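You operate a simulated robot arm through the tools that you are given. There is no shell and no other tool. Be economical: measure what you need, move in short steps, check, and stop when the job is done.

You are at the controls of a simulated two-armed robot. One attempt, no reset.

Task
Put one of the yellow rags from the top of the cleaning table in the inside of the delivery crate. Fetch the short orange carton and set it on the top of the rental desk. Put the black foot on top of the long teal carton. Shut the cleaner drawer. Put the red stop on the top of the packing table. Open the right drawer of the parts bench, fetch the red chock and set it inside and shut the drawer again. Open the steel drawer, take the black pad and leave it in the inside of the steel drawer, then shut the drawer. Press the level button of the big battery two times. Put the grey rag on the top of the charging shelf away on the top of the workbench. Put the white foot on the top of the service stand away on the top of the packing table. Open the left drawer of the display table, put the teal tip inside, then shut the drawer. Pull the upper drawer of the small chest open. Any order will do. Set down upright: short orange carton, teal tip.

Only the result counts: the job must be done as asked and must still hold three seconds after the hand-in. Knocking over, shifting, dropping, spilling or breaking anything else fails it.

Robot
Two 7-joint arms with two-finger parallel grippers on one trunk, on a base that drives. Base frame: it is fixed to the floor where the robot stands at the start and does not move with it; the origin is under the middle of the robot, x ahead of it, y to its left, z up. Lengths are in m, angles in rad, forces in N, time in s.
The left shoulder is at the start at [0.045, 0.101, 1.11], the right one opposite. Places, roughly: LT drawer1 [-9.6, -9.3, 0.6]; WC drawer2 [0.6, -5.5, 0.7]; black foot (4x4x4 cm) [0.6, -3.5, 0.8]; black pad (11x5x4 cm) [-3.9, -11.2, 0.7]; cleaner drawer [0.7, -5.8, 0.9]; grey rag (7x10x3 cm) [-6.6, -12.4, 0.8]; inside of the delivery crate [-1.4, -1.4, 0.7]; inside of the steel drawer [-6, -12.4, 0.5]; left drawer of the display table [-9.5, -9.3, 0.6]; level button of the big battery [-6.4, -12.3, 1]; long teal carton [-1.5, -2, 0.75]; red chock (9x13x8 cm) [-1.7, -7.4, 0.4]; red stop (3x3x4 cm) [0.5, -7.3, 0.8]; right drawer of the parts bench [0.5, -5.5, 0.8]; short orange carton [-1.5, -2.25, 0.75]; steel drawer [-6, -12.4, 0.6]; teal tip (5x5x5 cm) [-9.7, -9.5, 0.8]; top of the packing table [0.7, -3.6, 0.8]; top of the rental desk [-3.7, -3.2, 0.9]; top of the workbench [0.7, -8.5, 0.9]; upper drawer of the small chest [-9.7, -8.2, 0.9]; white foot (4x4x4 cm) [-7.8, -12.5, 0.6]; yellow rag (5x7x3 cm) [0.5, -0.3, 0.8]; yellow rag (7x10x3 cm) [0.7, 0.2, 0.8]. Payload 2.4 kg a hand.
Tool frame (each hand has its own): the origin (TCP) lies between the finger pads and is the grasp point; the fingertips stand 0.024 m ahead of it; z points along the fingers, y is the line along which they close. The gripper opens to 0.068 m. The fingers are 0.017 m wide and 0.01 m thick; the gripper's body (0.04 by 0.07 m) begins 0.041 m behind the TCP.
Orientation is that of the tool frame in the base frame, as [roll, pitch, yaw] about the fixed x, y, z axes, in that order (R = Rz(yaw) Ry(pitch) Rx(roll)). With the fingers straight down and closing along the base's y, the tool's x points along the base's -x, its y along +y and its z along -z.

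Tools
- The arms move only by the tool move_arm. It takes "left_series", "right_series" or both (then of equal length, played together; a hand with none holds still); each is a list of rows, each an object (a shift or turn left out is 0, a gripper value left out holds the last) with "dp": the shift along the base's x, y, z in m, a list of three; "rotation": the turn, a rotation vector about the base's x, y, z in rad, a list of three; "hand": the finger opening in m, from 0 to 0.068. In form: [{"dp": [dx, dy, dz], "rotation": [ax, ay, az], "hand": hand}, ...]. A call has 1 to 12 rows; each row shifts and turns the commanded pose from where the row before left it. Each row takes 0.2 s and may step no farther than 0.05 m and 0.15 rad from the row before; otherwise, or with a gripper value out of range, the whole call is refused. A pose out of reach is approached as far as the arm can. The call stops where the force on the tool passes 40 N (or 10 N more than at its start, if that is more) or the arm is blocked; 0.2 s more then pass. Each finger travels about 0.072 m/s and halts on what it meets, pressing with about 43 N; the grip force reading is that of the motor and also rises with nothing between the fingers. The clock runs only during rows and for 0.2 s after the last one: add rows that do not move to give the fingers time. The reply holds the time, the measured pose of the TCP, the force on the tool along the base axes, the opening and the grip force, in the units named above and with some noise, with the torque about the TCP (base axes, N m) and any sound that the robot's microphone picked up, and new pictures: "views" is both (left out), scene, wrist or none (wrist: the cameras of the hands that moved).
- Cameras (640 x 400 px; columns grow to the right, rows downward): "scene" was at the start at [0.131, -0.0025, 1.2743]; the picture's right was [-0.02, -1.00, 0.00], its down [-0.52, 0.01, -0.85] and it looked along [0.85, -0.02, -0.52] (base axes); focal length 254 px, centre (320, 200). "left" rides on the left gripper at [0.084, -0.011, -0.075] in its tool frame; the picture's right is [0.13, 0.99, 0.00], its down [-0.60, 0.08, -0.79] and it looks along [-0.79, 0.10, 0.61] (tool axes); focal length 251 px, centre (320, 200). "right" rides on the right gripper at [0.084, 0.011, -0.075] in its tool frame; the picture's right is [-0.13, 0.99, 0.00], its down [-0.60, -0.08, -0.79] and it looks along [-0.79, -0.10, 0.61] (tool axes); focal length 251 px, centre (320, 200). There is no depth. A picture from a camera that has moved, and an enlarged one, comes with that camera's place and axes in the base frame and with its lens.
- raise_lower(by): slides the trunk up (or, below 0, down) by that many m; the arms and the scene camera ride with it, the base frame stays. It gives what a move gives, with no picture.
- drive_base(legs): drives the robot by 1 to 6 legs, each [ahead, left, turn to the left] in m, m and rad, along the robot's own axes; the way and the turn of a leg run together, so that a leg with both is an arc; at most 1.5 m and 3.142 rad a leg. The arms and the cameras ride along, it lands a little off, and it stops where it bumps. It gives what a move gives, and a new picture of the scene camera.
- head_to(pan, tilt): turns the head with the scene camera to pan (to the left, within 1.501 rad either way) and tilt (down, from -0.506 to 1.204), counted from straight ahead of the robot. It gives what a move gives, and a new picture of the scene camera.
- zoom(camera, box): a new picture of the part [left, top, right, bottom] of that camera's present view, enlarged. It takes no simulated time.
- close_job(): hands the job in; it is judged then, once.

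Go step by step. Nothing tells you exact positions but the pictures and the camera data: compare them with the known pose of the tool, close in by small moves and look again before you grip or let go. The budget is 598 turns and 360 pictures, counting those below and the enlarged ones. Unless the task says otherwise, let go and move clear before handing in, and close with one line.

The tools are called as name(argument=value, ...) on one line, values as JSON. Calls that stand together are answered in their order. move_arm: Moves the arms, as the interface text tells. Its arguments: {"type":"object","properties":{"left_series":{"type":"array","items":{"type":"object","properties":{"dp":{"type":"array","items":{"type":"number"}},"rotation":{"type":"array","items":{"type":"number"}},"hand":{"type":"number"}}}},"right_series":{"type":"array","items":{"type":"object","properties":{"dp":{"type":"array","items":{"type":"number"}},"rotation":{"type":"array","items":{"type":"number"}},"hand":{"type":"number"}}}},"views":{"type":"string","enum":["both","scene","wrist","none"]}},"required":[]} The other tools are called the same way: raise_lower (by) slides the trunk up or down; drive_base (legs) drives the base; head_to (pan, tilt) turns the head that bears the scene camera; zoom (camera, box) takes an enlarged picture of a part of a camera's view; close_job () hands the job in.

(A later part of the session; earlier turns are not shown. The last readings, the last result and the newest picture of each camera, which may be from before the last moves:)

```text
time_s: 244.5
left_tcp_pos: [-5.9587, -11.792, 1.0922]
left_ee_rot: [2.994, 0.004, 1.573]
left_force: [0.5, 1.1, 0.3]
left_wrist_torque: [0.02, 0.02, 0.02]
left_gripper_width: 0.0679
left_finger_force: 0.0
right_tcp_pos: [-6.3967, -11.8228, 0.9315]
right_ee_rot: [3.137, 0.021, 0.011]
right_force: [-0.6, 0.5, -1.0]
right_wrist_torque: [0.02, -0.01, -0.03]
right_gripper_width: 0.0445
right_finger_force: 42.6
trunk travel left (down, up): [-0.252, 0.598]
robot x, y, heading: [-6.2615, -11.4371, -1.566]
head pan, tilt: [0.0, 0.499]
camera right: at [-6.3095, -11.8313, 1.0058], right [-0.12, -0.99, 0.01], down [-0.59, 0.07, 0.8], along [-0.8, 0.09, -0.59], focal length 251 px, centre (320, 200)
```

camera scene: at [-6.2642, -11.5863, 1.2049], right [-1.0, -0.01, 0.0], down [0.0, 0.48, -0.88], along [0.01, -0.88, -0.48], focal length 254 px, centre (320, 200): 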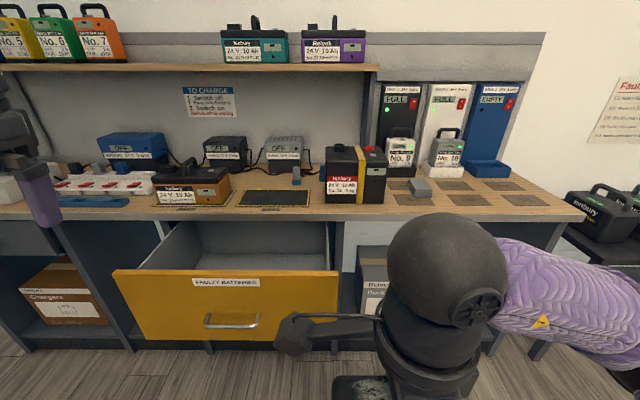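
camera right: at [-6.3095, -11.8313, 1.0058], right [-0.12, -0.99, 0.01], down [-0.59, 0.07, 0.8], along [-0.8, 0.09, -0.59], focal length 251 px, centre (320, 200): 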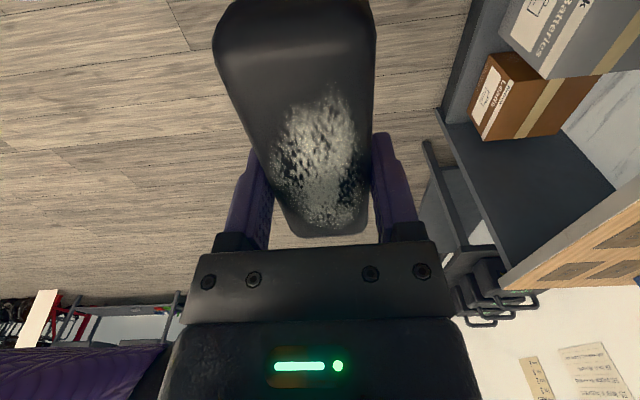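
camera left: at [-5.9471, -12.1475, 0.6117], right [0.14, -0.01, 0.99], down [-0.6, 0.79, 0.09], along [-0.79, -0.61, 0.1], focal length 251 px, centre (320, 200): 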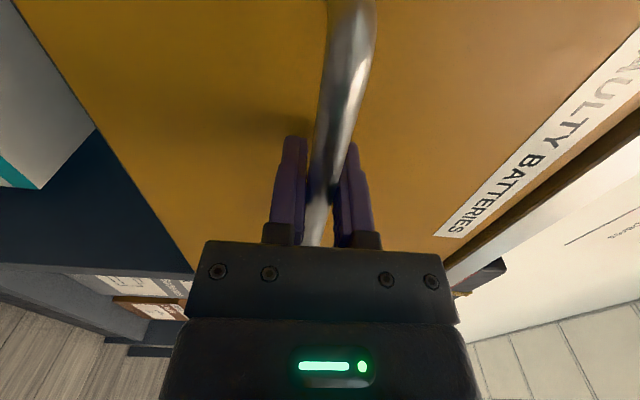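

Good reach (0.39 forward). I drive so that the hand lies above the open drawer.

move_arm(left_series=[{"dp": [0, 0.03, 0.03]}, {"dp": [0, 0.03, 0.04]}, {"dp": [0, 0, 0.04]}], views="none")

drive_base(legs=[[0, 0.317, -0.005], [0.3, 0, 0]])

```text
time_s: 245.3
left_tcp_pos: [-5.9602, -11.732, 1.1855]
left_ee_rot: [2.994, 0.015, 1.585]
left_force: [-0.8, -8.9, -7.8]
left_wrist_torque: [-0.11, -0.24, 0.29]
left_gripper_width: 0.0679
left_finger_force: 0.1
left hand out of reach, approached as far as the arm can: row 3
right_tcp_pos: [-6.3969, -11.82, 0.9335]
right_ee_rot: [3.137, 0.021, 0.012]
right_force: [0.2, -0.3, -1.5]
right_wrist_torque: [0.0, 0.02, -0.02]
right_gripper_width: 0.0445
right_finger_force: 42.9
trunk travel left (down, up): [-0.252, 0.598]
robot x, y, heading: [-6.2628, -11.4356, -1.562]
head pan, tilt: [0.0, 0.499]
stopped in row 3 (left hand): the force on the tool passed its limit at 54 N (the readings are from after the stop); the commanded pose is now the measured one
```

```text
time_s: 249.1
left_tcp_pos: [-5.6359, -12.0292, 1.1846]
left_ee_rot: [2.995, 0.014, 1.583]
left_force: [-6.4, -19.5, -11.7]
left_wrist_torque: [0.21, -0.72, 1.0]
left_gripper_width: 0.0682
left_finger_force: 0.1
right_tcp_pos: [-6.0723, -12.1183, 0.9325]
right_ee_rot: [3.138, 0.019, 0.011]
right_force: [0.3, -1.2, -1.1]
right_wrist_torque: [0.03, 0.01, 0.02]
right_gripper_width: 0.0446
right_finger_force: 43.4
trunk travel left (down, up): [-0.252, 0.598]
robot x, y, heading: [-5.9362, -11.7312, -1.564]
head pan, tilt: [0.0, 0.499]
camera scene: at [-5.9388, -11.8836, 1.2048], right [-1.0, -0.01, 0.0], down [0.0, 0.48, -0.88], along [0.01, -0.88, -0.48], focal length 254 px, centre (320, 200)
```

scene: 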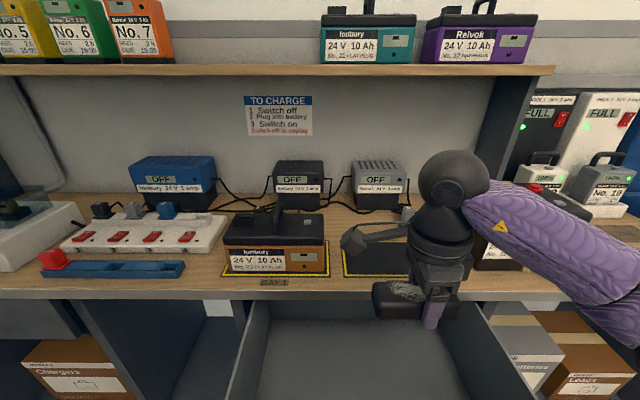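

I relieve the left hand's self-contact and lower the pad toward the drawer, checking the view.

move_arm(left_series=[{"dp": [0.01, -0.03, -0.02]}, {"dp": [0.01, -0.02, -0.02]}, {}, {}, {}, {}], right_series=[{"dp": [0, -0.01, -0.03]}, {"dp": [0, 0, -0.04]}, {"dp": [0, 0, -0.04]}, {"dp": [0, 0, -0.04]}, {"dp": [0, 0, -0.03]}, {}])

```text
time_s: 250.5
left_tcp_pos: [-5.6166, -12.0768, 1.1438]
left_ee_rot: [2.993, 0.013, 1.582]
left_force: [-0.2, -0.3, 0.8]
left_wrist_torque: [-0.01, 0.01, -0.01]
left_gripper_width: 0.068
left_finger_force: 0.1
right_tcp_pos: [-6.0712, -12.1294, 0.7532]
right_ee_rot: [3.141, 0.019, 0.01]
right_force: [0.6, 0.3, -2.0]
right_wrist_torque: [-0.02, 0.01, 0.0]
right_gripper_width: 0.0444
right_finger_force: 43.2
trunk travel left (down, up): [-0.252, 0.598]
robot x, y, heading: [-5.9408, -11.7333, -1.56]
head pan, tilt: [0.0, 0.499]
camera scene: at [-5.9388, -11.8834, 1.2049], right [-1.0, -0.01, 0.0], down [0.0, 0.48, -0.88], along [0.01, -0.88, -0.48], focal length 254 px, centre (320, 200)
camera right: at [-5.9841, -12.1391, 0.8256], right [-0.12, -0.99, 0.01], down [-0.59, 0.08, 0.8], along [-0.8, 0.09, -0.59], focal length 251 px, centre (320, 200)
camera left: at [-5.6399, -11.9932, 1.2149], right [0.98, 0.14, 0.14], down [-0.03, -0.59, 0.8], along [0.2, -0.79, -0.58], focal length 251 px, centre (320, 200)
```

scene: 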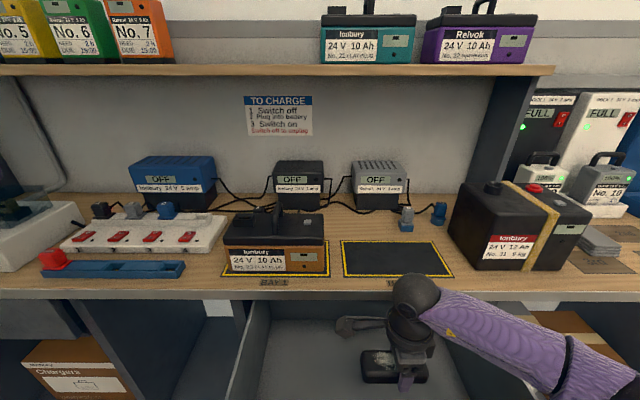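
right: 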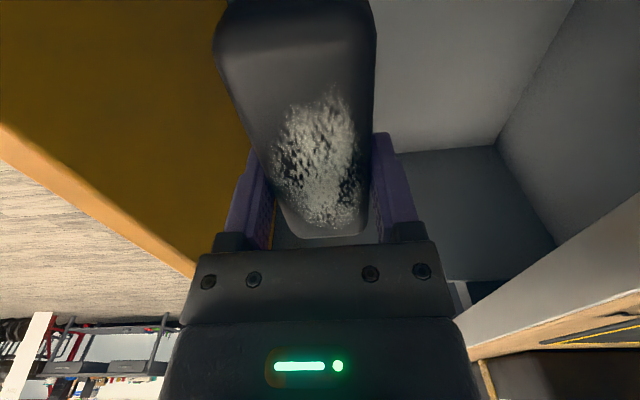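
left: 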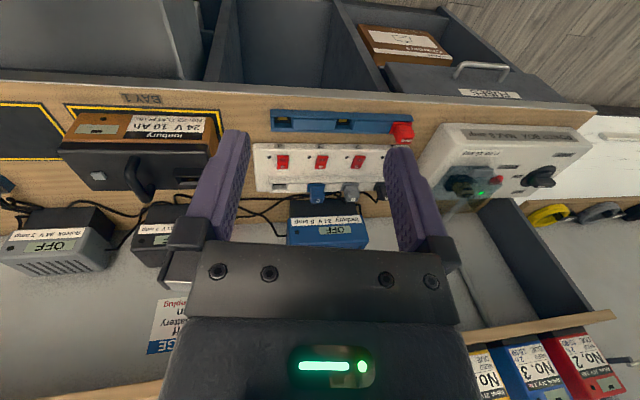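

move_arm(right_series=[{"dp": [0, 0, -0.03]}, {"dp": [0, 0, -0.03]}, {"dp": [0, 0, -0.03]}, {"dp": [0, 0, -0.03]}, {"dp": [0, 0, -0.02]}, {}])

```text
time_s: 251.9
left_tcp_pos: [-5.6156, -12.0771, 1.1444]
left_ee_rot: [2.995, 0.014, 1.582]
left_force: [0.3, -0.4, 0.1]
left_wrist_torque: [0.01, -0.01, 0.0]
left_gripper_width: 0.0678
left_finger_force: 0.0
right_tcp_pos: [-6.0711, -12.1277, 0.6131]
right_ee_rot: [3.139, 0.018, 0.011]
right_force: [-0.4, -0.6, -0.7]
right_wrist_torque: [-0.01, -0.01, 0.02]
right_gripper_width: 0.0446
right_finger_force: 42.7
trunk travel left (down, up): [-0.252, 0.598]
robot x, y, heading: [-5.9363, -11.7327, -1.562]
head pan, tilt: [0.0, 0.499]
camera scene: at [-5.9388, -11.8834, 1.2049], right [-1.0, -0.01, 0.0], down [0.0, 0.48, -0.88], along [0.01, -0.88, -0.48], focal length 254 px, centre (320, 200)
camera right: at [-5.9841, -12.1378, 0.6864], right [-0.12, -0.99, 0.01], down [-0.59, 0.07, 0.8], along [-0.8, 0.09, -0.59], focal length 251 px, centre (320, 200)
```

scene: 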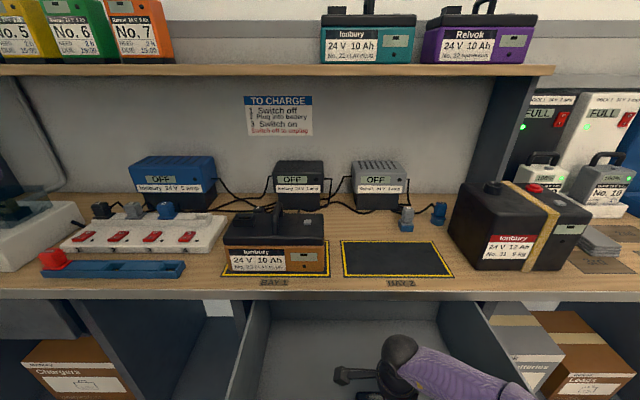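
right: 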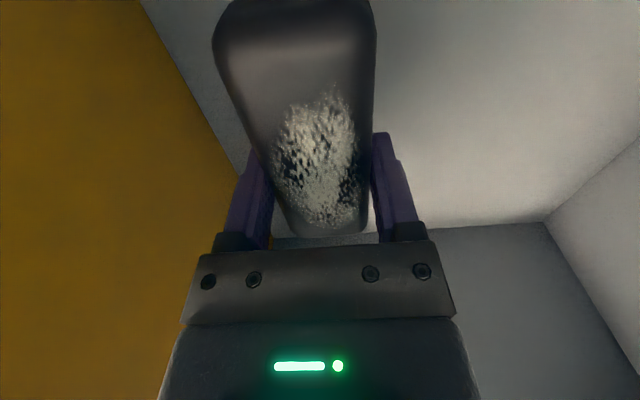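

move_arm(right_series=[{"dp": [0, 0, -0.015]}, {"dp": [0, 0, -0.01]}, {"dp": [0, 0, -0.01]}, {"dp": [0, 0, -0.01]}, {"dp": [0, 0, -0.01]}, {"dp": [0, 0, -0.01]}, {}], views="wrist")

```text
time_s: 253.5
left_tcp_pos: [-5.6158, -12.0785, 1.1443]
left_ee_rot: [2.996, 0.014, 1.584]
left_force: [1.2, 0.0, 0.3]
left_wrist_torque: [-0.01, -0.02, 0.02]
left_gripper_width: 0.0678
left_finger_force: 0.1
right_tcp_pos: [-6.0717, -12.1278, 0.5574]
right_ee_rot: [3.139, 0.02, 0.011]
right_force: [0.6, 0.3, -1.7]
right_wrist_torque: [0.0, -0.02, 0.01]
right_gripper_width: 0.0443
right_finger_force: 43.4
right hand out of reach, approached as far as the arm can: row 6
trunk travel left (down, up): [-0.252, 0.598]
robot x, y, heading: [-5.9346, -11.7302, -1.56]
head pan, tilt: [0.0, 0.499]
camera right: at [-5.9836, -12.1378, 0.6307], right [-0.12, -0.99, 0.01], down [-0.59, 0.08, 0.8], along [-0.8, 0.09, -0.59], focal length 251 px, centre (320, 200)
```

right: 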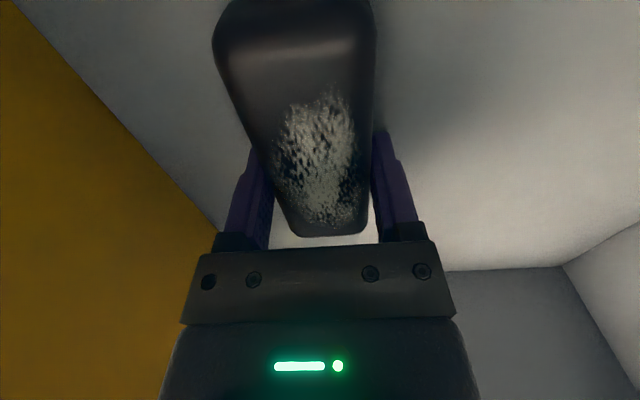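

At the arm's lower limit; I lower the trunk a little until contact.

raise_lower(by=-0.03)

```text
time_s: 254.0
left_tcp_pos: [-5.6154, -12.0766, 1.1322]
left_ee_rot: [2.995, 0.014, 1.587]
left_force: [-0.1, -0.7, -0.4]
left_wrist_torque: [0.0, -0.01, 0.01]
left_gripper_width: 0.0681
left_finger_force: 0.1
right_tcp_pos: [-6.0708, -12.1355, 0.552]
right_ee_rot: [3.127, 0.018, 0.011]
right_force: [5.5, -3.5, 52.5]
right_wrist_torque: [1.31, 0.22, -0.19]
right_gripper_width: 0.0445
right_finger_force: 43.1
trunk travel left (down, up): [-0.239, 0.61]
robot x, y, heading: [-5.9409, -11.7313, -1.562]
head pan, tilt: [0.0, 0.499]
stopped: the force on the tool passed its limit at 54 N (the readings are from after the stop); the commanded pose is now the measured one
```

Contact with the drawer floor. Raise a hair, release, and lift out.

move_arm(right_series=[{"dp": [0, 0, 0.003]}, {"hand": 0.06}, {"hand": 0.06}, {"dp": [0, 0, 0.02]}, {"dp": [0, 0, 0.04]}, {"dp": [0, 0, 0.05]}, {"dp": [0, 0, 0.05]}, {"dp": [0, 0, 0.05]}, {"dp": [0, 0, 0.05]}, {"dp": [0, 0, 0.05]}, {"dp": [0, 0, 0.05]}, {"dp": [0, 0, 0.03]}])

```text
time_s: 256.6
left_tcp_pos: [-5.6162, -12.0781, 1.1313]
left_ee_rot: [2.994, 0.012, 1.585]
left_force: [0.0, 0.7, -0.1]
left_wrist_torque: [0.03, 0.03, 0.0]
left_gripper_width: 0.0682
left_finger_force: 0.1
right_tcp_pos: [-6.0715, -12.1326, 0.9417]
right_ee_rot: [3.133, 0.022, 0.011]
right_force: [1.6, -0.9, 0.2]
right_wrist_torque: [0.0, 0.01, 0.01]
right_gripper_width: 0.0601
right_finger_force: 0.0
trunk travel left (down, up): [-0.239, 0.61]
robot x, y, heading: [-5.9361, -11.7315, -1.564]
head pan, tilt: [0.0, 0.499]
camera scene: at [-5.9387, -11.8865, 1.1918], right [-1.0, -0.01, 0.0], down [0.0, 0.48, -0.88], along [0.01, -0.88, -0.48], focal length 254 px, centre (320, 200)
camera right: at [-5.9842, -12.1419, 1.0148], right [-0.12, -0.99, 0.01], down [-0.59, 0.08, 0.81], along [-0.8, 0.09, -0.59], focal length 251 px, centre (320, 200)
```

scene: 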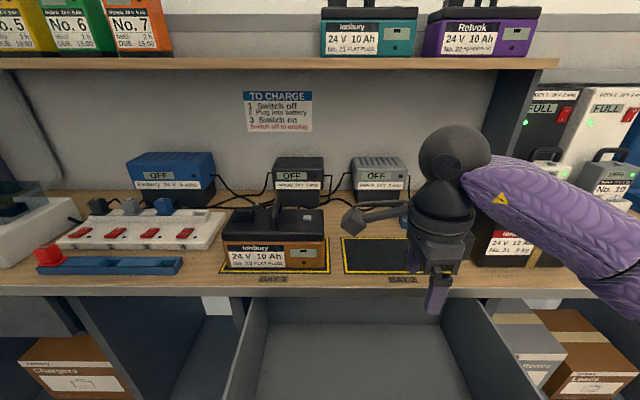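
right: 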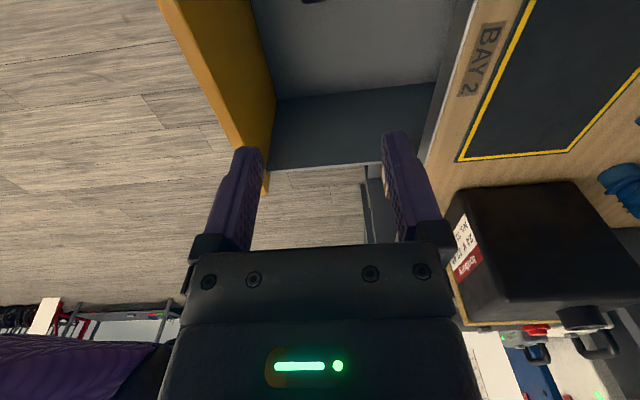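

The pad is inside. To shut the drawer I back off and tilt the closed right gripper forward to push the front.

drive_base(legs=[[-0.3, 0, -0.007]])

move_arm(right_series=[{"dp": [-0.01, -0.01, -0.02], "rotation": [-0.15, 0, 0], "hand": 0.0}, {"dp": [-0.01, -0.01, -0.02], "rotation": [-0.15, 0, 0]}, {"dp": [-0.01, -0.01, -0.02], "rotation": [-0.15, 0, 0]}, {"dp": [-0.01, -0.01, -0.02], "rotation": [-0.15, 0, 0]}, {"dp": [-0.01, -0.01, -0.02], "rotation": [-0.15, 0, 0]}, {"dp": [-0.01, -0.01, -0.02], "rotation": [-0.15, 0, 0]}, {"rotation": [-0.15, 0, 0]}, {"rotation": [-0.15, 0, 0]}, {"rotation": [-0.15, 0, 0]}, {}], views="scene")

```text
time_s: 258.6
left_tcp_pos: [-5.6196, -11.7773, 1.1317]
left_ee_rot: [2.996, 0.011, 1.575]
left_force: [-0.1, 0.3, 0.2]
left_wrist_torque: [0.01, -0.04, -0.02]
left_gripper_width: 0.068
left_finger_force: 0.0
right_tcp_pos: [-6.0767, -11.8272, 0.9415]
right_ee_rot: [3.133, 0.023, 0.003]
right_force: [-0.1, 0.9, -0.5]
right_wrist_torque: [-0.01, 0.01, 0.01]
right_gripper_width: 0.0598
right_finger_force: 0.0
trunk travel left (down, up): [-0.239, 0.61]
robot x, y, heading: [-5.9382, -11.427, -1.573]
head pan, tilt: [0.0, 0.499]
camera scene: at [-5.9407, -11.5823, 1.1918], right [-1.0, 0.0, 0.0], down [0.0, 0.48, -0.88], along [0.0, -0.88, -0.48], focal length 254 px, centre (320, 200)
```

scene: 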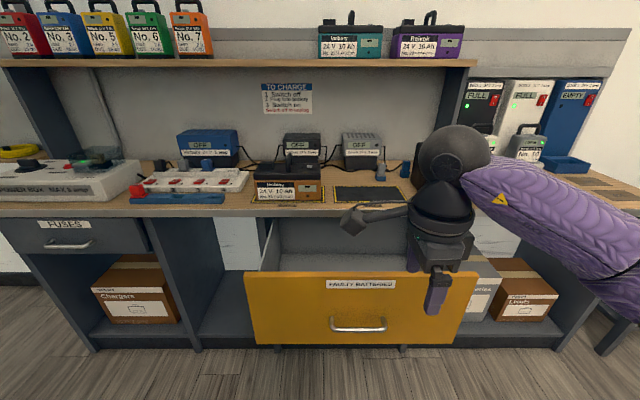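

```text
time_s: 260.8
left_tcp_pos: [-5.6192, -11.7765, 1.1317]
left_ee_rot: [2.994, 0.012, 1.576]
left_force: [0.7, -0.1, 0.1]
left_wrist_torque: [0.03, -0.01, -0.01]
left_gripper_width: 0.068
left_finger_force: 0.1
right_tcp_pos: [-6.1358, -11.8882, 0.8206]
right_ee_rot: [2.184, 0.017, -0.016]
right_force: [-0.5, -0.5, 0.9]
right_wrist_torque: [-0.01, 0.01, 0.04]
right_gripper_width: 0.0
right_finger_force: 23.8
right hand out of reach, approached as far as the arm can: row 7, 8, 9
trunk travel left (down, up): [-0.239, 0.61]
robot x, y, heading: [-5.9416, -11.4274, -1.573]
head pan, tilt: [0.0, 0.499]
camera scene: at [-5.9407, -11.5824, 1.1918], right [-1.0, 0.0, 0.0], down [0.0, 0.48, -0.88], along [0.0, -0.88, -0.48], focal length 254 px, centre (320, 200)
```

scene: 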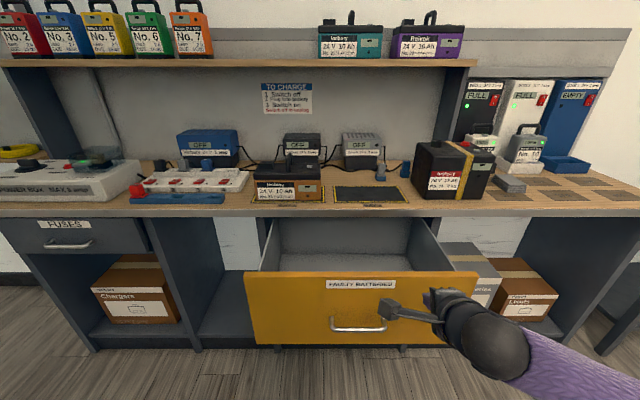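

Tilted about 55°. I lower the trunk so the tip meets the drawer front above the handle, and centre it.

raise_lower(by=-0.11)

drive_base(legs=[[0, 0.07, 0], [0.1, 0, 0]])

```text
time_s: 262.2
left_tcp_pos: [-5.6195, -11.7782, 1.0215]
left_ee_rot: [2.995, 0.012, 1.575]
left_force: [1.4, -0.6, 0.0]
left_wrist_torque: [0.01, 0.03, 0.02]
left_gripper_width: 0.068
left_finger_force: 0.1
right_tcp_pos: [-6.1361, -11.8892, 0.6982]
right_ee_rot: [2.224, 0.013, -0.013]
right_force: [0.1, 0.0, -0.2]
right_wrist_torque: [-0.01, -0.04, 0.01]
right_gripper_width: 0.0
right_finger_force: 23.8
trunk travel left (down, up): [-0.129, 0.72]
robot x, y, heading: [-5.9364, -11.4276, -1.571]
head pan, tilt: [0.0, 0.499]
```

```text
time_s: 264.0
left_tcp_pos: [-5.5486, -11.8737, 1.02]
left_ee_rot: [2.997, 0.012, 1.578]
left_force: [-0.6, 0.6, -0.2]
left_wrist_torque: [-0.03, -0.02, 0.0]
left_gripper_width: 0.0678
left_finger_force: 0.1
right_tcp_pos: [-6.0662, -11.986, 0.6982]
right_ee_rot: [2.226, 0.013, -0.011]
right_force: [0.4, 0.4, 0.9]
right_wrist_torque: [0.01, 0.01, 0.0]
right_gripper_width: 0.0
right_finger_force: 24.0
trunk travel left (down, up): [-0.129, 0.72]
robot x, y, heading: [-5.8663, -11.525, -1.572]
head pan, tilt: [0.0, 0.499]
camera scene: at [-5.8714, -11.7104, 1.0792], right [-1.0, 0.0, 0.0], down [0.0, 0.48, -0.88], along [0.0, -0.88, -0.48], focal length 254 px, centre (320, 200)
```

scene: 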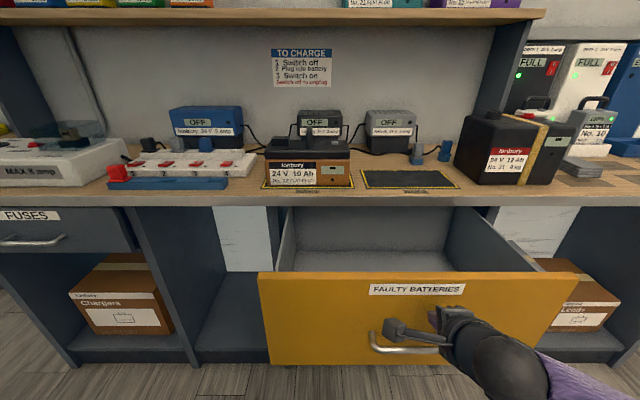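

drive_base(legs=[[0.17, 0, 0]])

```text
time_s: 265.5
left_tcp_pos: [-5.5503, -12.0481, 1.0218]
left_ee_rot: [2.993, 0.013, 1.575]
left_force: [-0.2, 1.5, -0.8]
left_wrist_torque: [0.01, 0.02, -0.03]
left_gripper_width: 0.0684
left_finger_force: 0.0
right_tcp_pos: [-6.0679, -12.1594, 0.6972]
right_ee_rot: [2.225, 0.015, -0.013]
right_force: [-0.2, 0.4, 0.5]
right_wrist_torque: [-0.01, 0.03, 0.01]
right_gripper_width: 0.0
right_finger_force: 23.6
trunk travel left (down, up): [-0.129, 0.72]
robot x, y, heading: [-5.8712, -11.7008, -1.573]
head pan, tilt: [0.0, 0.499]
camera scene: at [-5.8719, -11.8844, 1.0792], right [-1.0, 0.0, 0.0], down [0.0, 0.48, -0.88], along [0.0, -0.88, -0.48], focal length 254 px, centre (320, 200)
```

scene: 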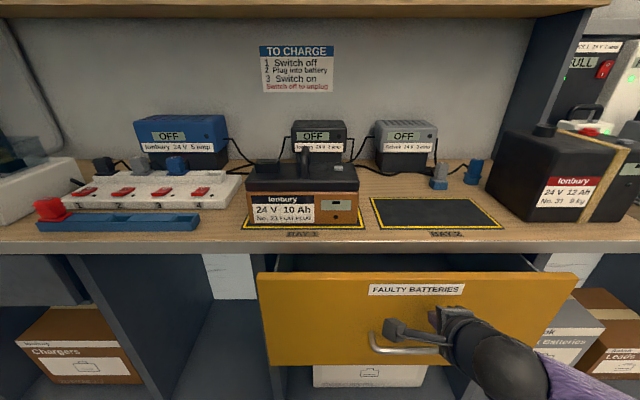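

move_arm(right_series=[{"dp": [0, -0.02, 0]}, {"dp": [0, -0.02, 0]}, {"dp": [0, -0.015, 0]}, {"dp": [0, -0.01, 0]}, {"dp": [0, -0.01, 0]}, {"dp": [0, -0.01, 0]}, {"dp": [0, -0.01, 0]}], views="scene")

```text
time_s: 266.7
left_tcp_pos: [-5.5508, -12.045, 1.0228]
left_ee_rot: [2.994, 0.016, 1.572]
left_force: [0.9, -0.5, 0.2]
left_wrist_torque: [0.03, 0.0, 0.01]
left_gripper_width: 0.0681
left_finger_force: 0.0
right_tcp_pos: [-6.0681, -12.2274, 0.6989]
right_ee_rot: [2.232, 0.014, -0.015]
right_force: [1.3, 32.2, 16.2]
right_wrist_torque: [-0.17, -0.02, 0.13]
right_gripper_width: 0.0001
right_finger_force: 23.0
trunk travel left (down, up): [-0.129, 0.72]
robot x, y, heading: [-5.8679, -11.698, -1.576]
head pan, tilt: [0.0, 0.499]
stopped in row 5 (right hand): the force on the tool passed its limit at 60 N (the readings are from after the stop); the commanded pose is now the measured one
camera scene: at [-5.8721, -11.8793, 1.0802], right [-1.0, 0.01, 0.0], down [0.0, 0.48, -0.88], along [-0.01, -0.88, -0.48], focal length 254 px, centre (320, 200)
```

scene: 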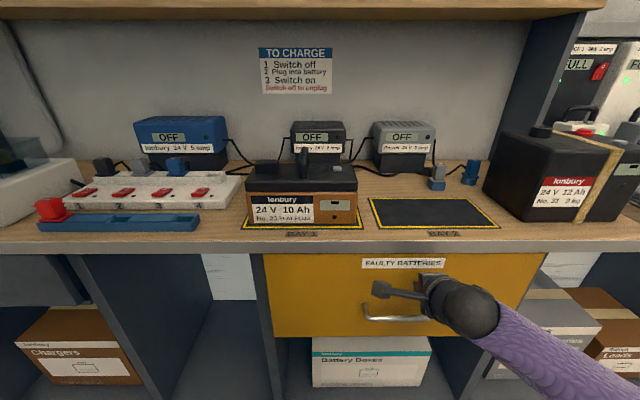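

Drawer is shut (firm stop at its original position). Next I back off, raise and look at the big battery.

drive_base(legs=[[-0.25, 0, 0], [0, -0.4, 0]])

raise_lower(by=0.3)

zoom(camera="scene", box=[240, 100, 560, 300])

```text
time_s: 270.6
left_tcp_pos: [-5.9508, -11.7964, 1.0217]
left_ee_rot: [2.995, 0.013, 1.574]
left_force: [-0.2, -0.8, 0.0]
left_wrist_torque: [0.01, 0.0, 0.0]
left_gripper_width: 0.0679
left_finger_force: 0.1
right_tcp_pos: [-6.4662, -11.9786, 0.6945]
right_ee_rot: [2.237, 0.013, -0.013]
right_force: [-0.5, 0.4, -0.6]
right_wrist_torque: [-0.02, 0.0, 0.0]
right_gripper_width: 0.0
right_finger_force: 23.4
trunk travel left (down, up): [-0.129, 0.72]
robot x, y, heading: [-6.2684, -11.4475, -1.576]
head pan, tilt: [0.0, 0.499]
camera scene: at [-6.2725, -11.6319, 1.0792], right [-1.0, 0.0, 0.0], down [0.0, 0.48, -0.88], along [0.0, -0.88, -0.48], focal length 254 px, centre (320, 200)
```

scene: 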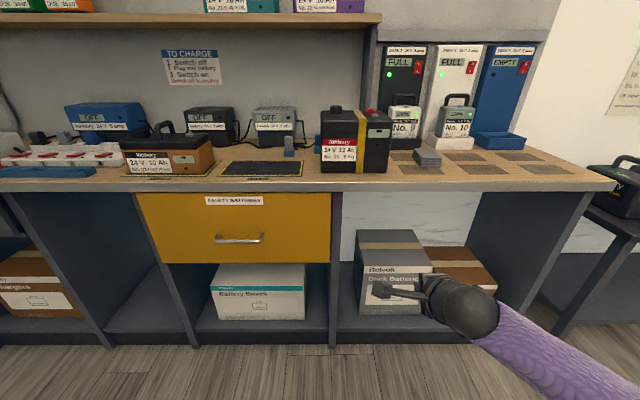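

```text
time_s: 273.6
left_tcp_pos: [-5.951, -11.7957, 1.3214]
left_ee_rot: [2.993, 0.014, 1.573]
left_force: [0.0, 1.3, -0.3]
left_wrist_torque: [0.0, -0.02, 0.06]
left_gripper_width: 0.068
left_finger_force: 0.1
right_tcp_pos: [-6.4664, -11.9797, 0.9948]
right_ee_rot: [2.238, 0.013, -0.011]
right_force: [0.3, 0.5, 0.5]
right_wrist_torque: [0.0, -0.01, 0.02]
right_gripper_width: 0.0001
right_finger_force: 23.7
trunk travel left (down, up): [-0.429, 0.42]
robot x, y, heading: [-6.2695, -11.4441, -1.573]
head pan, tilt: [0.0, 0.499]
```

```text
2.00 times, centred on (400, 200) of scene
camera zoom: at [-6.2724, -11.5667, 1.3837], right [-1.0, 0.0, 0.0], down [0.0, 0.48, -0.88], along [0.0, -0.88, -0.48], focal length 507 px, centre (160, 200)
```

zoom: 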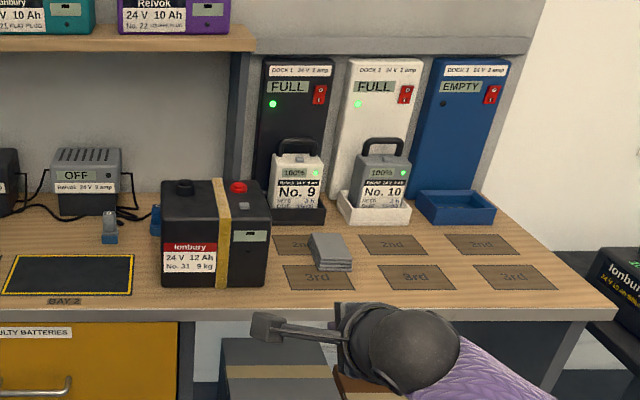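

zoom(camera="scene", box=[315, 180, 385, 250])

```text
5.71 times, centred on (350, 215) of scene
camera zoom: at [-6.2724, -11.5667, 1.3837], right [-1.0, 0.0, 0.0], down [0.0, 0.48, -0.88], along [0.0, -0.88, -0.48], focal length 1448 px, centre (149, 114)
```

zoom: 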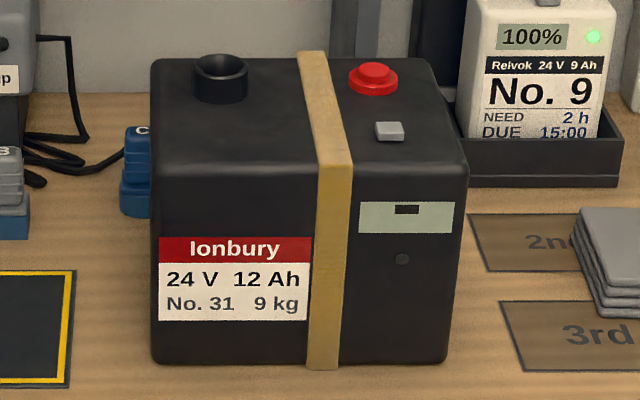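

The battery's small grey button sits right above the level gauge at ≈[-6.42,-12.35,0.95], matching the given place; the red knob is a separate thing. I bring the right gripper back to vertical with normal yaw.

move_arm(left_series=[{"rotation": [0, 0.146, 0]}, {}, {}, {}, {}, {}], right_series=[{"dp": [0, 0.02, 0.04], "rotation": [0.15, 0, 0]}, {"dp": [0, 0.02, 0.04], "rotation": [0.15, 0, 0]}, {"dp": [0, 0.02, 0.03], "rotation": [0.15, 0, 0]}, {"dp": [0, 0.02, 0.02], "rotation": [0.15, 0, 0]}, {"rotation": [0.15, 0, 0]}, {"rotation": [0.15, 0, 0]}], views="none")

move_arm(right_series=[{"rotation": [0, 0, 0.15]}, {"rotation": [0, 0, 0.15]}, {"rotation": [0, 0, 0.15]}, {"rotation": [0, 0, 0.15]}, {"rotation": [0, 0, 0.15]}, {"rotation": [0, 0, 0.15]}, {"rotation": [0, 0, 0.15]}, {"rotation": [0, 0, 0.15]}, {"rotation": [0, 0, 0.15]}, {"rotation": [0, 0, 0.15]}, {"rotation": [0, 0, 0.08]}, {}], views="scene")

```text
time_s: 274.0
left_tcp_pos: [-5.9519, -11.7993, 1.3202]
left_ee_rot: [3.122, 0.029, 1.583]
left_force: [0.0, -14.8, -12.4]
left_wrist_torque: [-0.26, -0.06, 0.06]
left_gripper_width: 0.0681
left_finger_force: 0.0
right_tcp_pos: [-6.4674, -11.9633, 1.0317]
right_ee_rot: [2.37, 0.015, -0.011]
right_force: [-0.8, 0.1, 0.3]
right_wrist_torque: [0.04, 0.0, 0.01]
right_gripper_width: 0.0
right_finger_force: 23.4
trunk travel left (down, up): [-0.429, 0.42]
robot x, y, heading: [-6.2658, -11.4441, -1.574]
head pan, tilt: [0.0, 0.499]
stopped in row 2 (left hand): the force on the tool passed its limit at 72 N (the readings are from after the stop); the commanded pose is now the measured one
```

```text
time_s: 276.6
left_tcp_pos: [-5.9505, -11.7986, 1.3206]
left_ee_rot: [3.122, 0.026, 1.581]
left_force: [0.0, -29.8, -21.1]
left_wrist_torque: [0.13, -0.11, 0.2]
left_gripper_width: 0.068
left_finger_force: 0.1
right_tcp_pos: [-6.4579, -11.8979, 1.0553]
right_ee_rot: [2.37, 0.016, 1.568]
right_force: [-1.3, -1.1, -1.0]
right_wrist_torque: [0.0, 0.01, 0.0]
right_gripper_width: 0.0
right_finger_force: 23.4
right hand out of reach, approached as far as the arm can: row 8, 9, 10, 11
trunk travel left (down, up): [-0.429, 0.42]
robot x, y, heading: [-6.2675, -11.4448, -1.572]
head pan, tilt: [0.0, 0.499]
camera scene: at [-6.2723, -11.5665, 1.3838], right [-1.0, 0.0, 0.0], down [0.0, 0.48, -0.88], along [0.0, -0.88, -0.48], focal length 254 px, centre (320, 200)
```

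scene: 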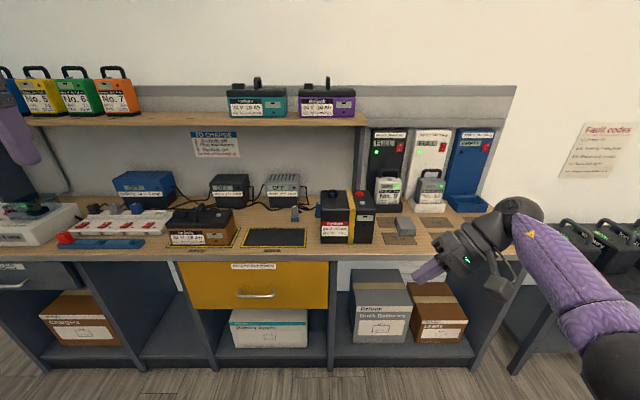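

move_arm(left_series=[{"dp": [0.01, -0.03, -0.03]}, {"dp": [0.01, -0.02, -0.04]}, {"dp": [0, 0, -0.04]}, {"dp": [0, 0, -0.04]}, {}, {}], right_series=[{"rotation": [0, 0.15, 0]}, {"rotation": [0, 0.15, 0]}, {"rotation": [0, 0.15, 0]}, {"rotation": [0, 0.15, 0]}, {"rotation": [0, 0.15, 0]}, {}], views="none")

```text
time_s: 278.0
left_tcp_pos: [-5.9288, -11.8488, 1.1705]
left_ee_rot: [3.122, 0.024, 1.581]
left_force: [-0.5, 0.4, 0.6]
left_wrist_torque: [0.03, -0.01, -0.01]
left_gripper_width: 0.0682
left_finger_force: 0.1
right_tcp_pos: [-6.459, -11.8986, 1.0547]
right_ee_rot: [3.12, 0.013, 1.578]
right_force: [0.2, 0.7, 0.2]
right_wrist_torque: [-0.01, 0.01, -0.01]
right_gripper_width: 0.0
right_finger_force: 23.3
trunk travel left (down, up): [-0.429, 0.42]
robot x, y, heading: [-6.2711, -11.4473, -1.572]
head pan, tilt: [0.0, 0.499]
```

move_arm(left_series=[{"dp": [0, 0, -0.04]}, {"dp": [0, 0.03, -0.03]}, {"dp": [0, 0.03, 0]}, {"dp": [0, 0.03, 0]}], views="none")

drive_base(legs=[[0.2, 0.038, 0], [0.2, 0, 0]])

move_arm(right_series=[{}], views="wrist")

```text
time_s: 279.0
left_tcp_pos: [-5.9325, -11.7583, 1.1021]
left_ee_rot: [3.122, 0.028, 1.581]
left_force: [0.2, -0.2, 0.0]
left_wrist_torque: [0.0, 0.02, 0.01]
left_gripper_width: 0.0681
left_finger_force: 0.0
right_tcp_pos: [-6.4586, -11.8973, 1.055]
right_ee_rot: [3.12, 0.013, 1.579]
right_force: [0.2, 0.4, 0.4]
right_wrist_torque: [0.03, -0.01, -0.02]
right_gripper_width: 0.0
right_finger_force: 23.3
trunk travel left (down, up): [-0.429, 0.42]
robot x, y, heading: [-6.2701, -11.4483, -1.575]
head pan, tilt: [0.0, 0.499]
```

```text
time_s: 281.8
left_tcp_pos: [-5.8968, -12.157, 1.1015]
left_ee_rot: [3.122, 0.025, 1.575]
left_force: [0.4, -0.2, -0.6]
left_wrist_torque: [-0.01, 0.0, 0.01]
left_gripper_width: 0.0681
left_finger_force: 0.1
right_tcp_pos: [-6.4258, -12.2945, 1.0553]
right_ee_rot: [3.12, 0.013, 1.572]
right_force: [-0.5, -0.7, -0.6]
right_wrist_torque: [-0.04, -0.04, 0.01]
right_gripper_width: 0.0001
right_finger_force: 23.5
trunk travel left (down, up): [-0.429, 0.42]
robot x, y, heading: [-6.2339, -11.84, -1.583]
head pan, tilt: [0.0, 0.499]
camera scene: at [-6.2378, -11.964, 1.3837], right [-1.0, 0.01, 0.0], down [0.0, 0.48, -0.88], along [-0.01, -0.88, -0.48], focal length 254 px, centre (320, 200)
```

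scene: 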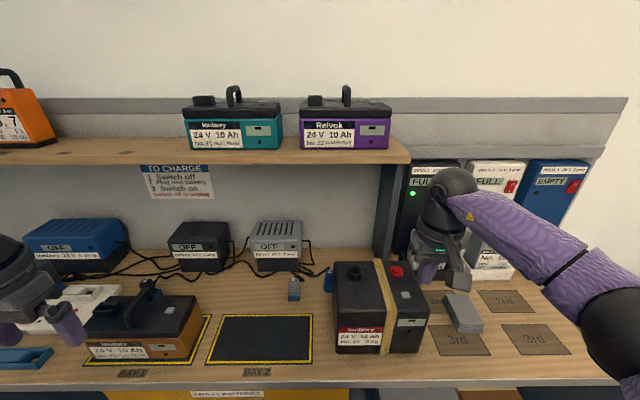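

```text
time_s: 282.2
left_tcp_pos: [-5.8979, -12.1579, 1.1013]
left_ee_rot: [3.122, 0.025, 1.576]
left_force: [-1.0, -0.4, 0.1]
left_wrist_torque: [-0.02, 0.02, 0.05]
left_gripper_width: 0.0679
left_finger_force: 0.0
right_tcp_pos: [-6.4264, -12.2942, 1.0548]
right_ee_rot: [3.118, 0.014, 1.573]
right_force: [-0.5, -0.2, -0.5]
right_wrist_torque: [-0.02, -0.01, 0.01]
right_gripper_width: 0.0002
right_finger_force: 23.7
trunk travel left (down, up): [-0.429, 0.42]
robot x, y, heading: [-6.2296, -11.846, -1.577]
head pan, tilt: [0.0, 0.499]
camera right: at [-6.4151, -12.2083, 1.1292], right [0.99, -0.13, 0.02], down [-0.1, -0.59, 0.8], along [-0.09, -0.79, -0.6], focal length 251 px, centre (320, 200)
```

right: 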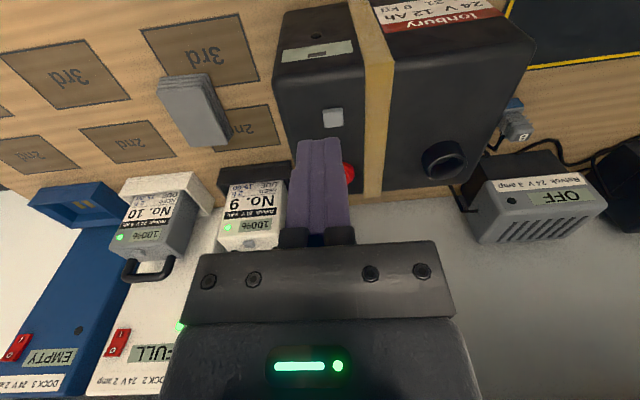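

Button triangulated at [-6.416,-12.317,0.976], matching the given place. I position the closed fingertips just above it.

move_arm(right_series=[{"dp": [0.01, -0.023, 0]}, {"dp": [0, 0, -0.02]}, {"dp": [0, 0, -0.018]}, {}])

```text
time_s: 283.2
left_tcp_pos: [-5.8981, -12.1577, 1.1024]
left_ee_rot: [3.122, 0.024, 1.573]
left_force: [0.3, -0.3, 0.4]
left_wrist_torque: [-0.04, -0.02, 0.02]
left_gripper_width: 0.0677
left_finger_force: 0.1
right_tcp_pos: [-6.4168, -12.3167, 1.0186]
right_ee_rot: [3.119, 0.014, 1.572]
right_force: [0.4, -0.2, -1.1]
right_wrist_torque: [-0.01, 0.01, 0.01]
right_gripper_width: 0.0002
right_finger_force: 23.5
trunk travel left (down, up): [-0.429, 0.42]
robot x, y, heading: [-6.233, -11.8418, -1.582]
head pan, tilt: [0.0, 0.499]
camera scene: at [-6.2377, -11.9632, 1.3838], right [-1.0, 0.01, 0.0], down [0.0, 0.48, -0.88], along [-0.01, -0.88, -0.48], focal length 254 px, centre (320, 200)
camera right: at [-6.405, -12.2312, 1.0916], right [0.99, -0.13, 0.02], down [-0.1, -0.59, 0.8], along [-0.09, -0.79, -0.6], focal length 251 px, centre (320, 200)
```

scene: 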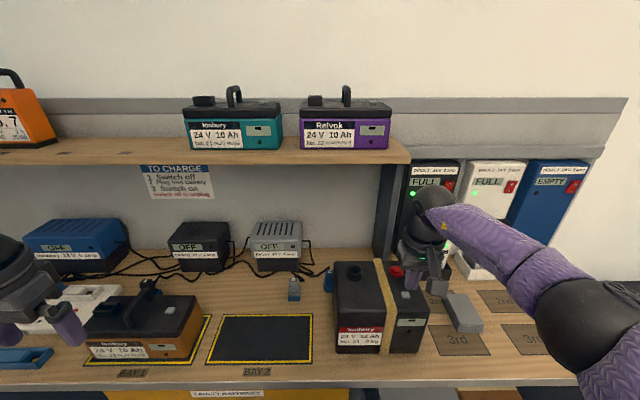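
right: 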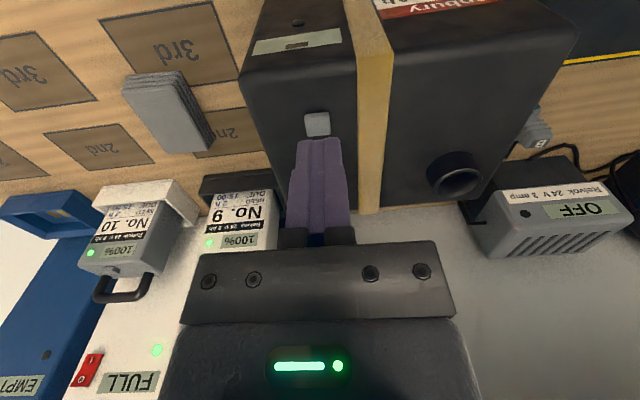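

Aligned over the button. First press, with small steps.

move_arm(right_series=[{"dp": [0, 0, -0.01]}, {"dp": [0, 0, -0.005]}, {"dp": [0, 0, -0.003]}, {"dp": [0, 0, -0.003]}, {"dp": [0, 0, -0.003]}], views="wrist")

```text
time_s: 284.4
left_tcp_pos: [-5.898, -12.1565, 1.1019]
left_ee_rot: [3.123, 0.025, 1.574]
left_force: [-0.1, -0.9, -0.4]
left_wrist_torque: [-0.02, -0.02, 0.03]
left_gripper_width: 0.0681
left_finger_force: 0.0
right_tcp_pos: [-6.4163, -12.3166, 0.9926]
right_ee_rot: [3.12, 0.013, 1.574]
right_force: [1.0, 0.4, -0.3]
right_wrist_torque: [0.02, -0.04, -0.03]
right_gripper_width: 0.0002
right_finger_force: 23.8
trunk travel left (down, up): [-0.429, 0.42]
robot x, y, heading: [-6.2361, -11.8409, -1.58]
head pan, tilt: [0.0, 0.499]
camera right: at [-6.4054, -12.2313, 1.0675], right [0.99, -0.13, 0.02], down [-0.09, -0.59, 0.8], along [-0.09, -0.79, -0.6], focal length 251 px, centre (320, 200)
```

right: 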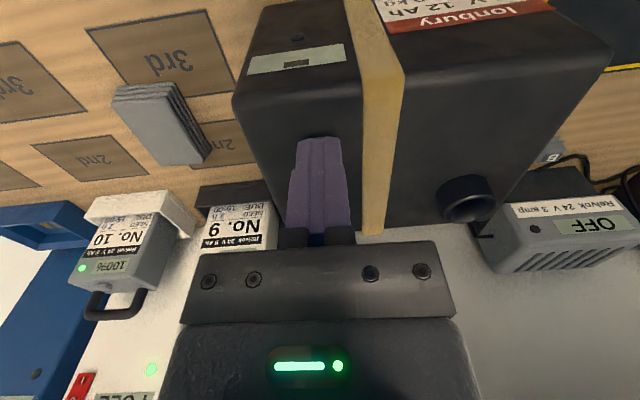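

move_arm(right_series=[{"dp": [0, 0, -0.003]}, {"dp": [0, 0, -0.002]}], views="none")

```text
time_s: 285.0
left_tcp_pos: [-5.8998, -12.1573, 1.1003]
left_ee_rot: [3.122, 0.025, 1.574]
left_force: [-0.7, -0.1, -0.4]
left_wrist_torque: [0.01, 0.0, 0.02]
left_gripper_width: 0.0679
left_finger_force: 0.1
right_tcp_pos: [-6.4167, -12.3162, 0.9881]
right_ee_rot: [3.118, 0.014, 1.571]
right_force: [-0.2, 0.2, -0.6]
right_wrist_torque: [0.0, -0.02, 0.0]
right_gripper_width: 0.0002
right_finger_force: 23.5
trunk travel left (down, up): [-0.429, 0.42]
robot x, y, heading: [-6.2349, -11.8441, -1.583]
head pan, tilt: [0.0, 0.499]
```

move_arm(right_series=[{"dp": [0, 0, -0.003]}, {"dp": [0, 0, -0.003]}], views="none")

```text
time_s: 285.6
left_tcp_pos: [-5.8995, -12.1577, 1.1024]
left_ee_rot: [3.121, 0.025, 1.573]
left_force: [-0.4, 0.2, -0.3]
left_wrist_torque: [0.03, 0.03, 0.01]
left_gripper_width: 0.068
left_finger_force: 0.0
right_tcp_pos: [-6.4156, -12.3166, 0.9819]
right_ee_rot: [3.119, 0.015, 1.57]
right_force: [0.0, -0.3, 0.5]
right_wrist_torque: [0.0, -0.02, 0.04]
right_gripper_width: 0.0
right_finger_force: 23.9
trunk travel left (down, up): [-0.429, 0.42]
robot x, y, heading: [-6.2332, -11.8439, -1.581]
head pan, tilt: [0.0, 0.499]
```

zoom(camera="scene", box=[320, 220, 500, 360])

zoom(camera="right", box=[220, 0, 440, 240])

```text
2.86 times, centred on (410, 290) of scene
camera zoom: at [-6.2378, -11.9632, 1.3838], right [-1.0, 0.01, 0.0], down [0.0, 0.48, -0.88], along [-0.01, -0.88, -0.48], focal length 724 px, centre (63, -57)
```

zoom: 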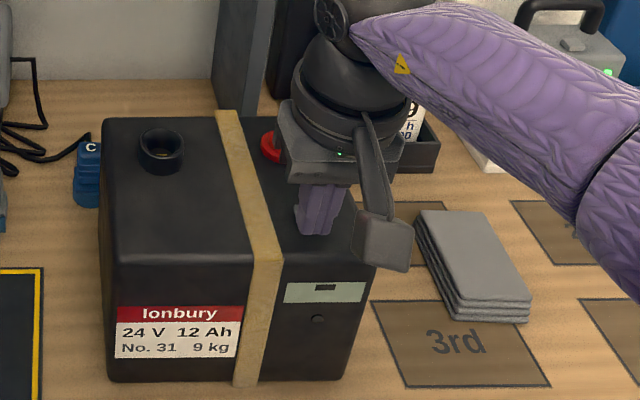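

```text
1.67 times, centred on (330, 120) of right
camera zoom: at [-6.4051, -12.2311, 1.0559], right [0.99, -0.13, 0.02], down [-0.1, -0.59, 0.8], along [-0.09, -0.79, -0.6], focal length 419 px, centre (303, 333)
```

zoom: 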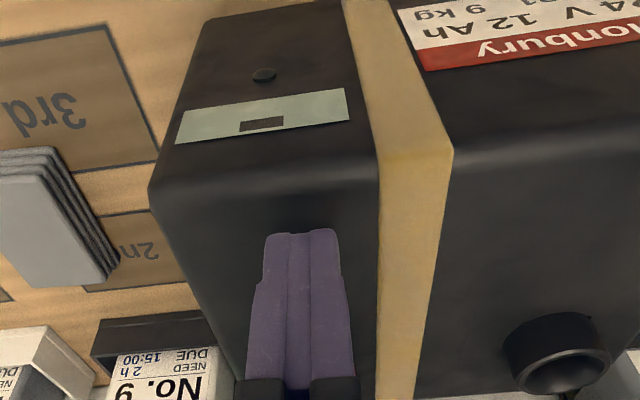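

Tip still above the surface; the consistent solution is the button at z≈0.945, y≈-12.336. I lift slightly, shift 18 mm further in, and look.

move_arm(right_series=[{"dp": [0, 0, 0.025]}, {"dp": [-0.002, 0.005, 0.02]}, {}], views="none")

zoom(camera="right", box=[220, 0, 440, 240])

```text
time_s: 286.4
left_tcp_pos: [-5.8984, -12.1577, 1.1016]
left_ee_rot: [3.122, 0.025, 1.575]
left_force: [0.3, 0.3, -0.9]
left_wrist_torque: [-0.01, -0.01, -0.03]
left_gripper_width: 0.0679
left_finger_force: 0.0
right_tcp_pos: [-6.4177, -12.3109, 1.0278]
right_ee_rot: [3.12, 0.015, 1.571]
right_force: [-0.1, 0.6, 0.1]
right_wrist_torque: [0.0, -0.01, -0.01]
right_gripper_width: 0.0001
right_finger_force: 23.2
trunk travel left (down, up): [-0.429, 0.42]
robot x, y, heading: [-6.2335, -11.8424, -1.581]
head pan, tilt: [0.0, 0.499]
```

```text
1.67 times, centred on (330, 120) of right
camera zoom: at [-6.4082, -12.2259, 1.1019], right [0.99, -0.13, 0.02], down [-0.1, -0.59, 0.8], along [-0.09, -0.79, -0.6], focal length 419 px, centre (303, 333)
```

zoom: 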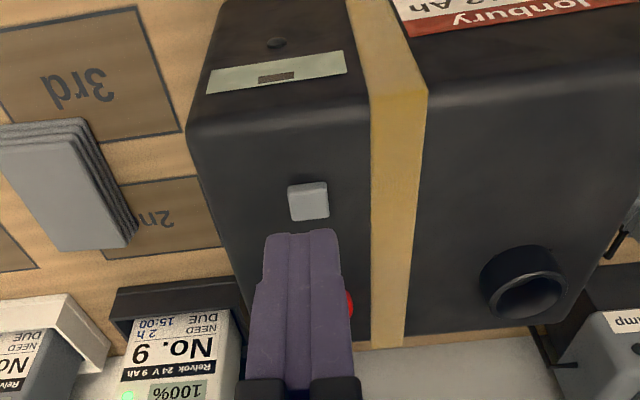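

move_arm(right_series=[{"dp": [0, -0.027, 0]}, {"dp": [0, 0, -0.03]}, {"dp": [0, 0, -0.018]}, {"dp": [0, 0, -0.003]}, {"dp": [0, 0, -0.003]}], views="none")

```text
time_s: 287.6
left_tcp_pos: [-5.8977, -12.1566, 1.1015]
left_ee_rot: [3.122, 0.023, 1.574]
left_force: [0.2, 0.4, 0.7]
left_wrist_torque: [0.05, -0.02, 0.02]
left_gripper_width: 0.0676
left_finger_force: 0.1
right_tcp_pos: [-6.418, -12.3339, 0.9749]
right_ee_rot: [3.12, 0.017, 1.57]
right_force: [0.4, -3.6, 10.7]
right_wrist_torque: [-0.04, 0.0, 0.0]
right_gripper_width: 0.0004
right_finger_force: 23.9
right hand out of reach, approached as far as the arm can: row 2, 5
trunk travel left (down, up): [-0.429, 0.42]
robot x, y, heading: [-6.2338, -11.8476, -1.582]
head pan, tilt: [0.0, 0.499]
heard: click
```

A click was heard: first press done. I lift and press a second time.

move_arm(right_series=[{"dp": [0, 0, 0.01]}, {"dp": [0, 0, 0.01]}, {}], views="none")

move_arm(right_series=[{"dp": [0, 0, -0.01]}, {"dp": [0, 0, -0.007]}, {"dp": [0, 0, -0.003]}, {"dp": [0, 0, -0.001]}], views="none")

```text
time_s: 288.4
left_tcp_pos: [-5.8978, -12.1568, 1.1016]
left_ee_rot: [3.123, 0.024, 1.575]
left_force: [-0.1, -1.1, 0.2]
left_wrist_torque: [0.0, -0.01, -0.01]
left_gripper_width: 0.068
left_finger_force: 0.1
right_tcp_pos: [-6.417, -12.3315, 0.9941]
right_ee_rot: [3.12, 0.014, 1.57]
right_force: [0.4, 0.3, -0.9]
right_wrist_torque: [-0.03, -0.01, -0.04]
right_gripper_width: 0.0
right_finger_force: 23.5
trunk travel left (down, up): [-0.429, 0.42]
robot x, y, heading: [-6.2341, -11.8432, -1.578]
head pan, tilt: [0.0, 0.499]
```

```text
time_s: 289.4
left_tcp_pos: [-5.8975, -12.1563, 1.1024]
left_ee_rot: [3.124, 0.024, 1.574]
left_force: [1.0, -1.2, -0.4]
left_wrist_torque: [0.0, -0.02, 0.02]
left_gripper_width: 0.068
left_finger_force: 0.0
right_tcp_pos: [-6.4178, -12.3319, 0.9743]
right_ee_rot: [3.119, 0.017, 1.571]
right_force: [-1.7, -5.0, 14.9]
right_wrist_torque: [-0.1, 0.06, -0.03]
right_gripper_width: 0.0002
right_finger_force: 23.3
trunk travel left (down, up): [-0.429, 0.42]
robot x, y, heading: [-6.2322, -11.8458, -1.579]
head pan, tilt: [0.0, 0.499]
heard: click
```

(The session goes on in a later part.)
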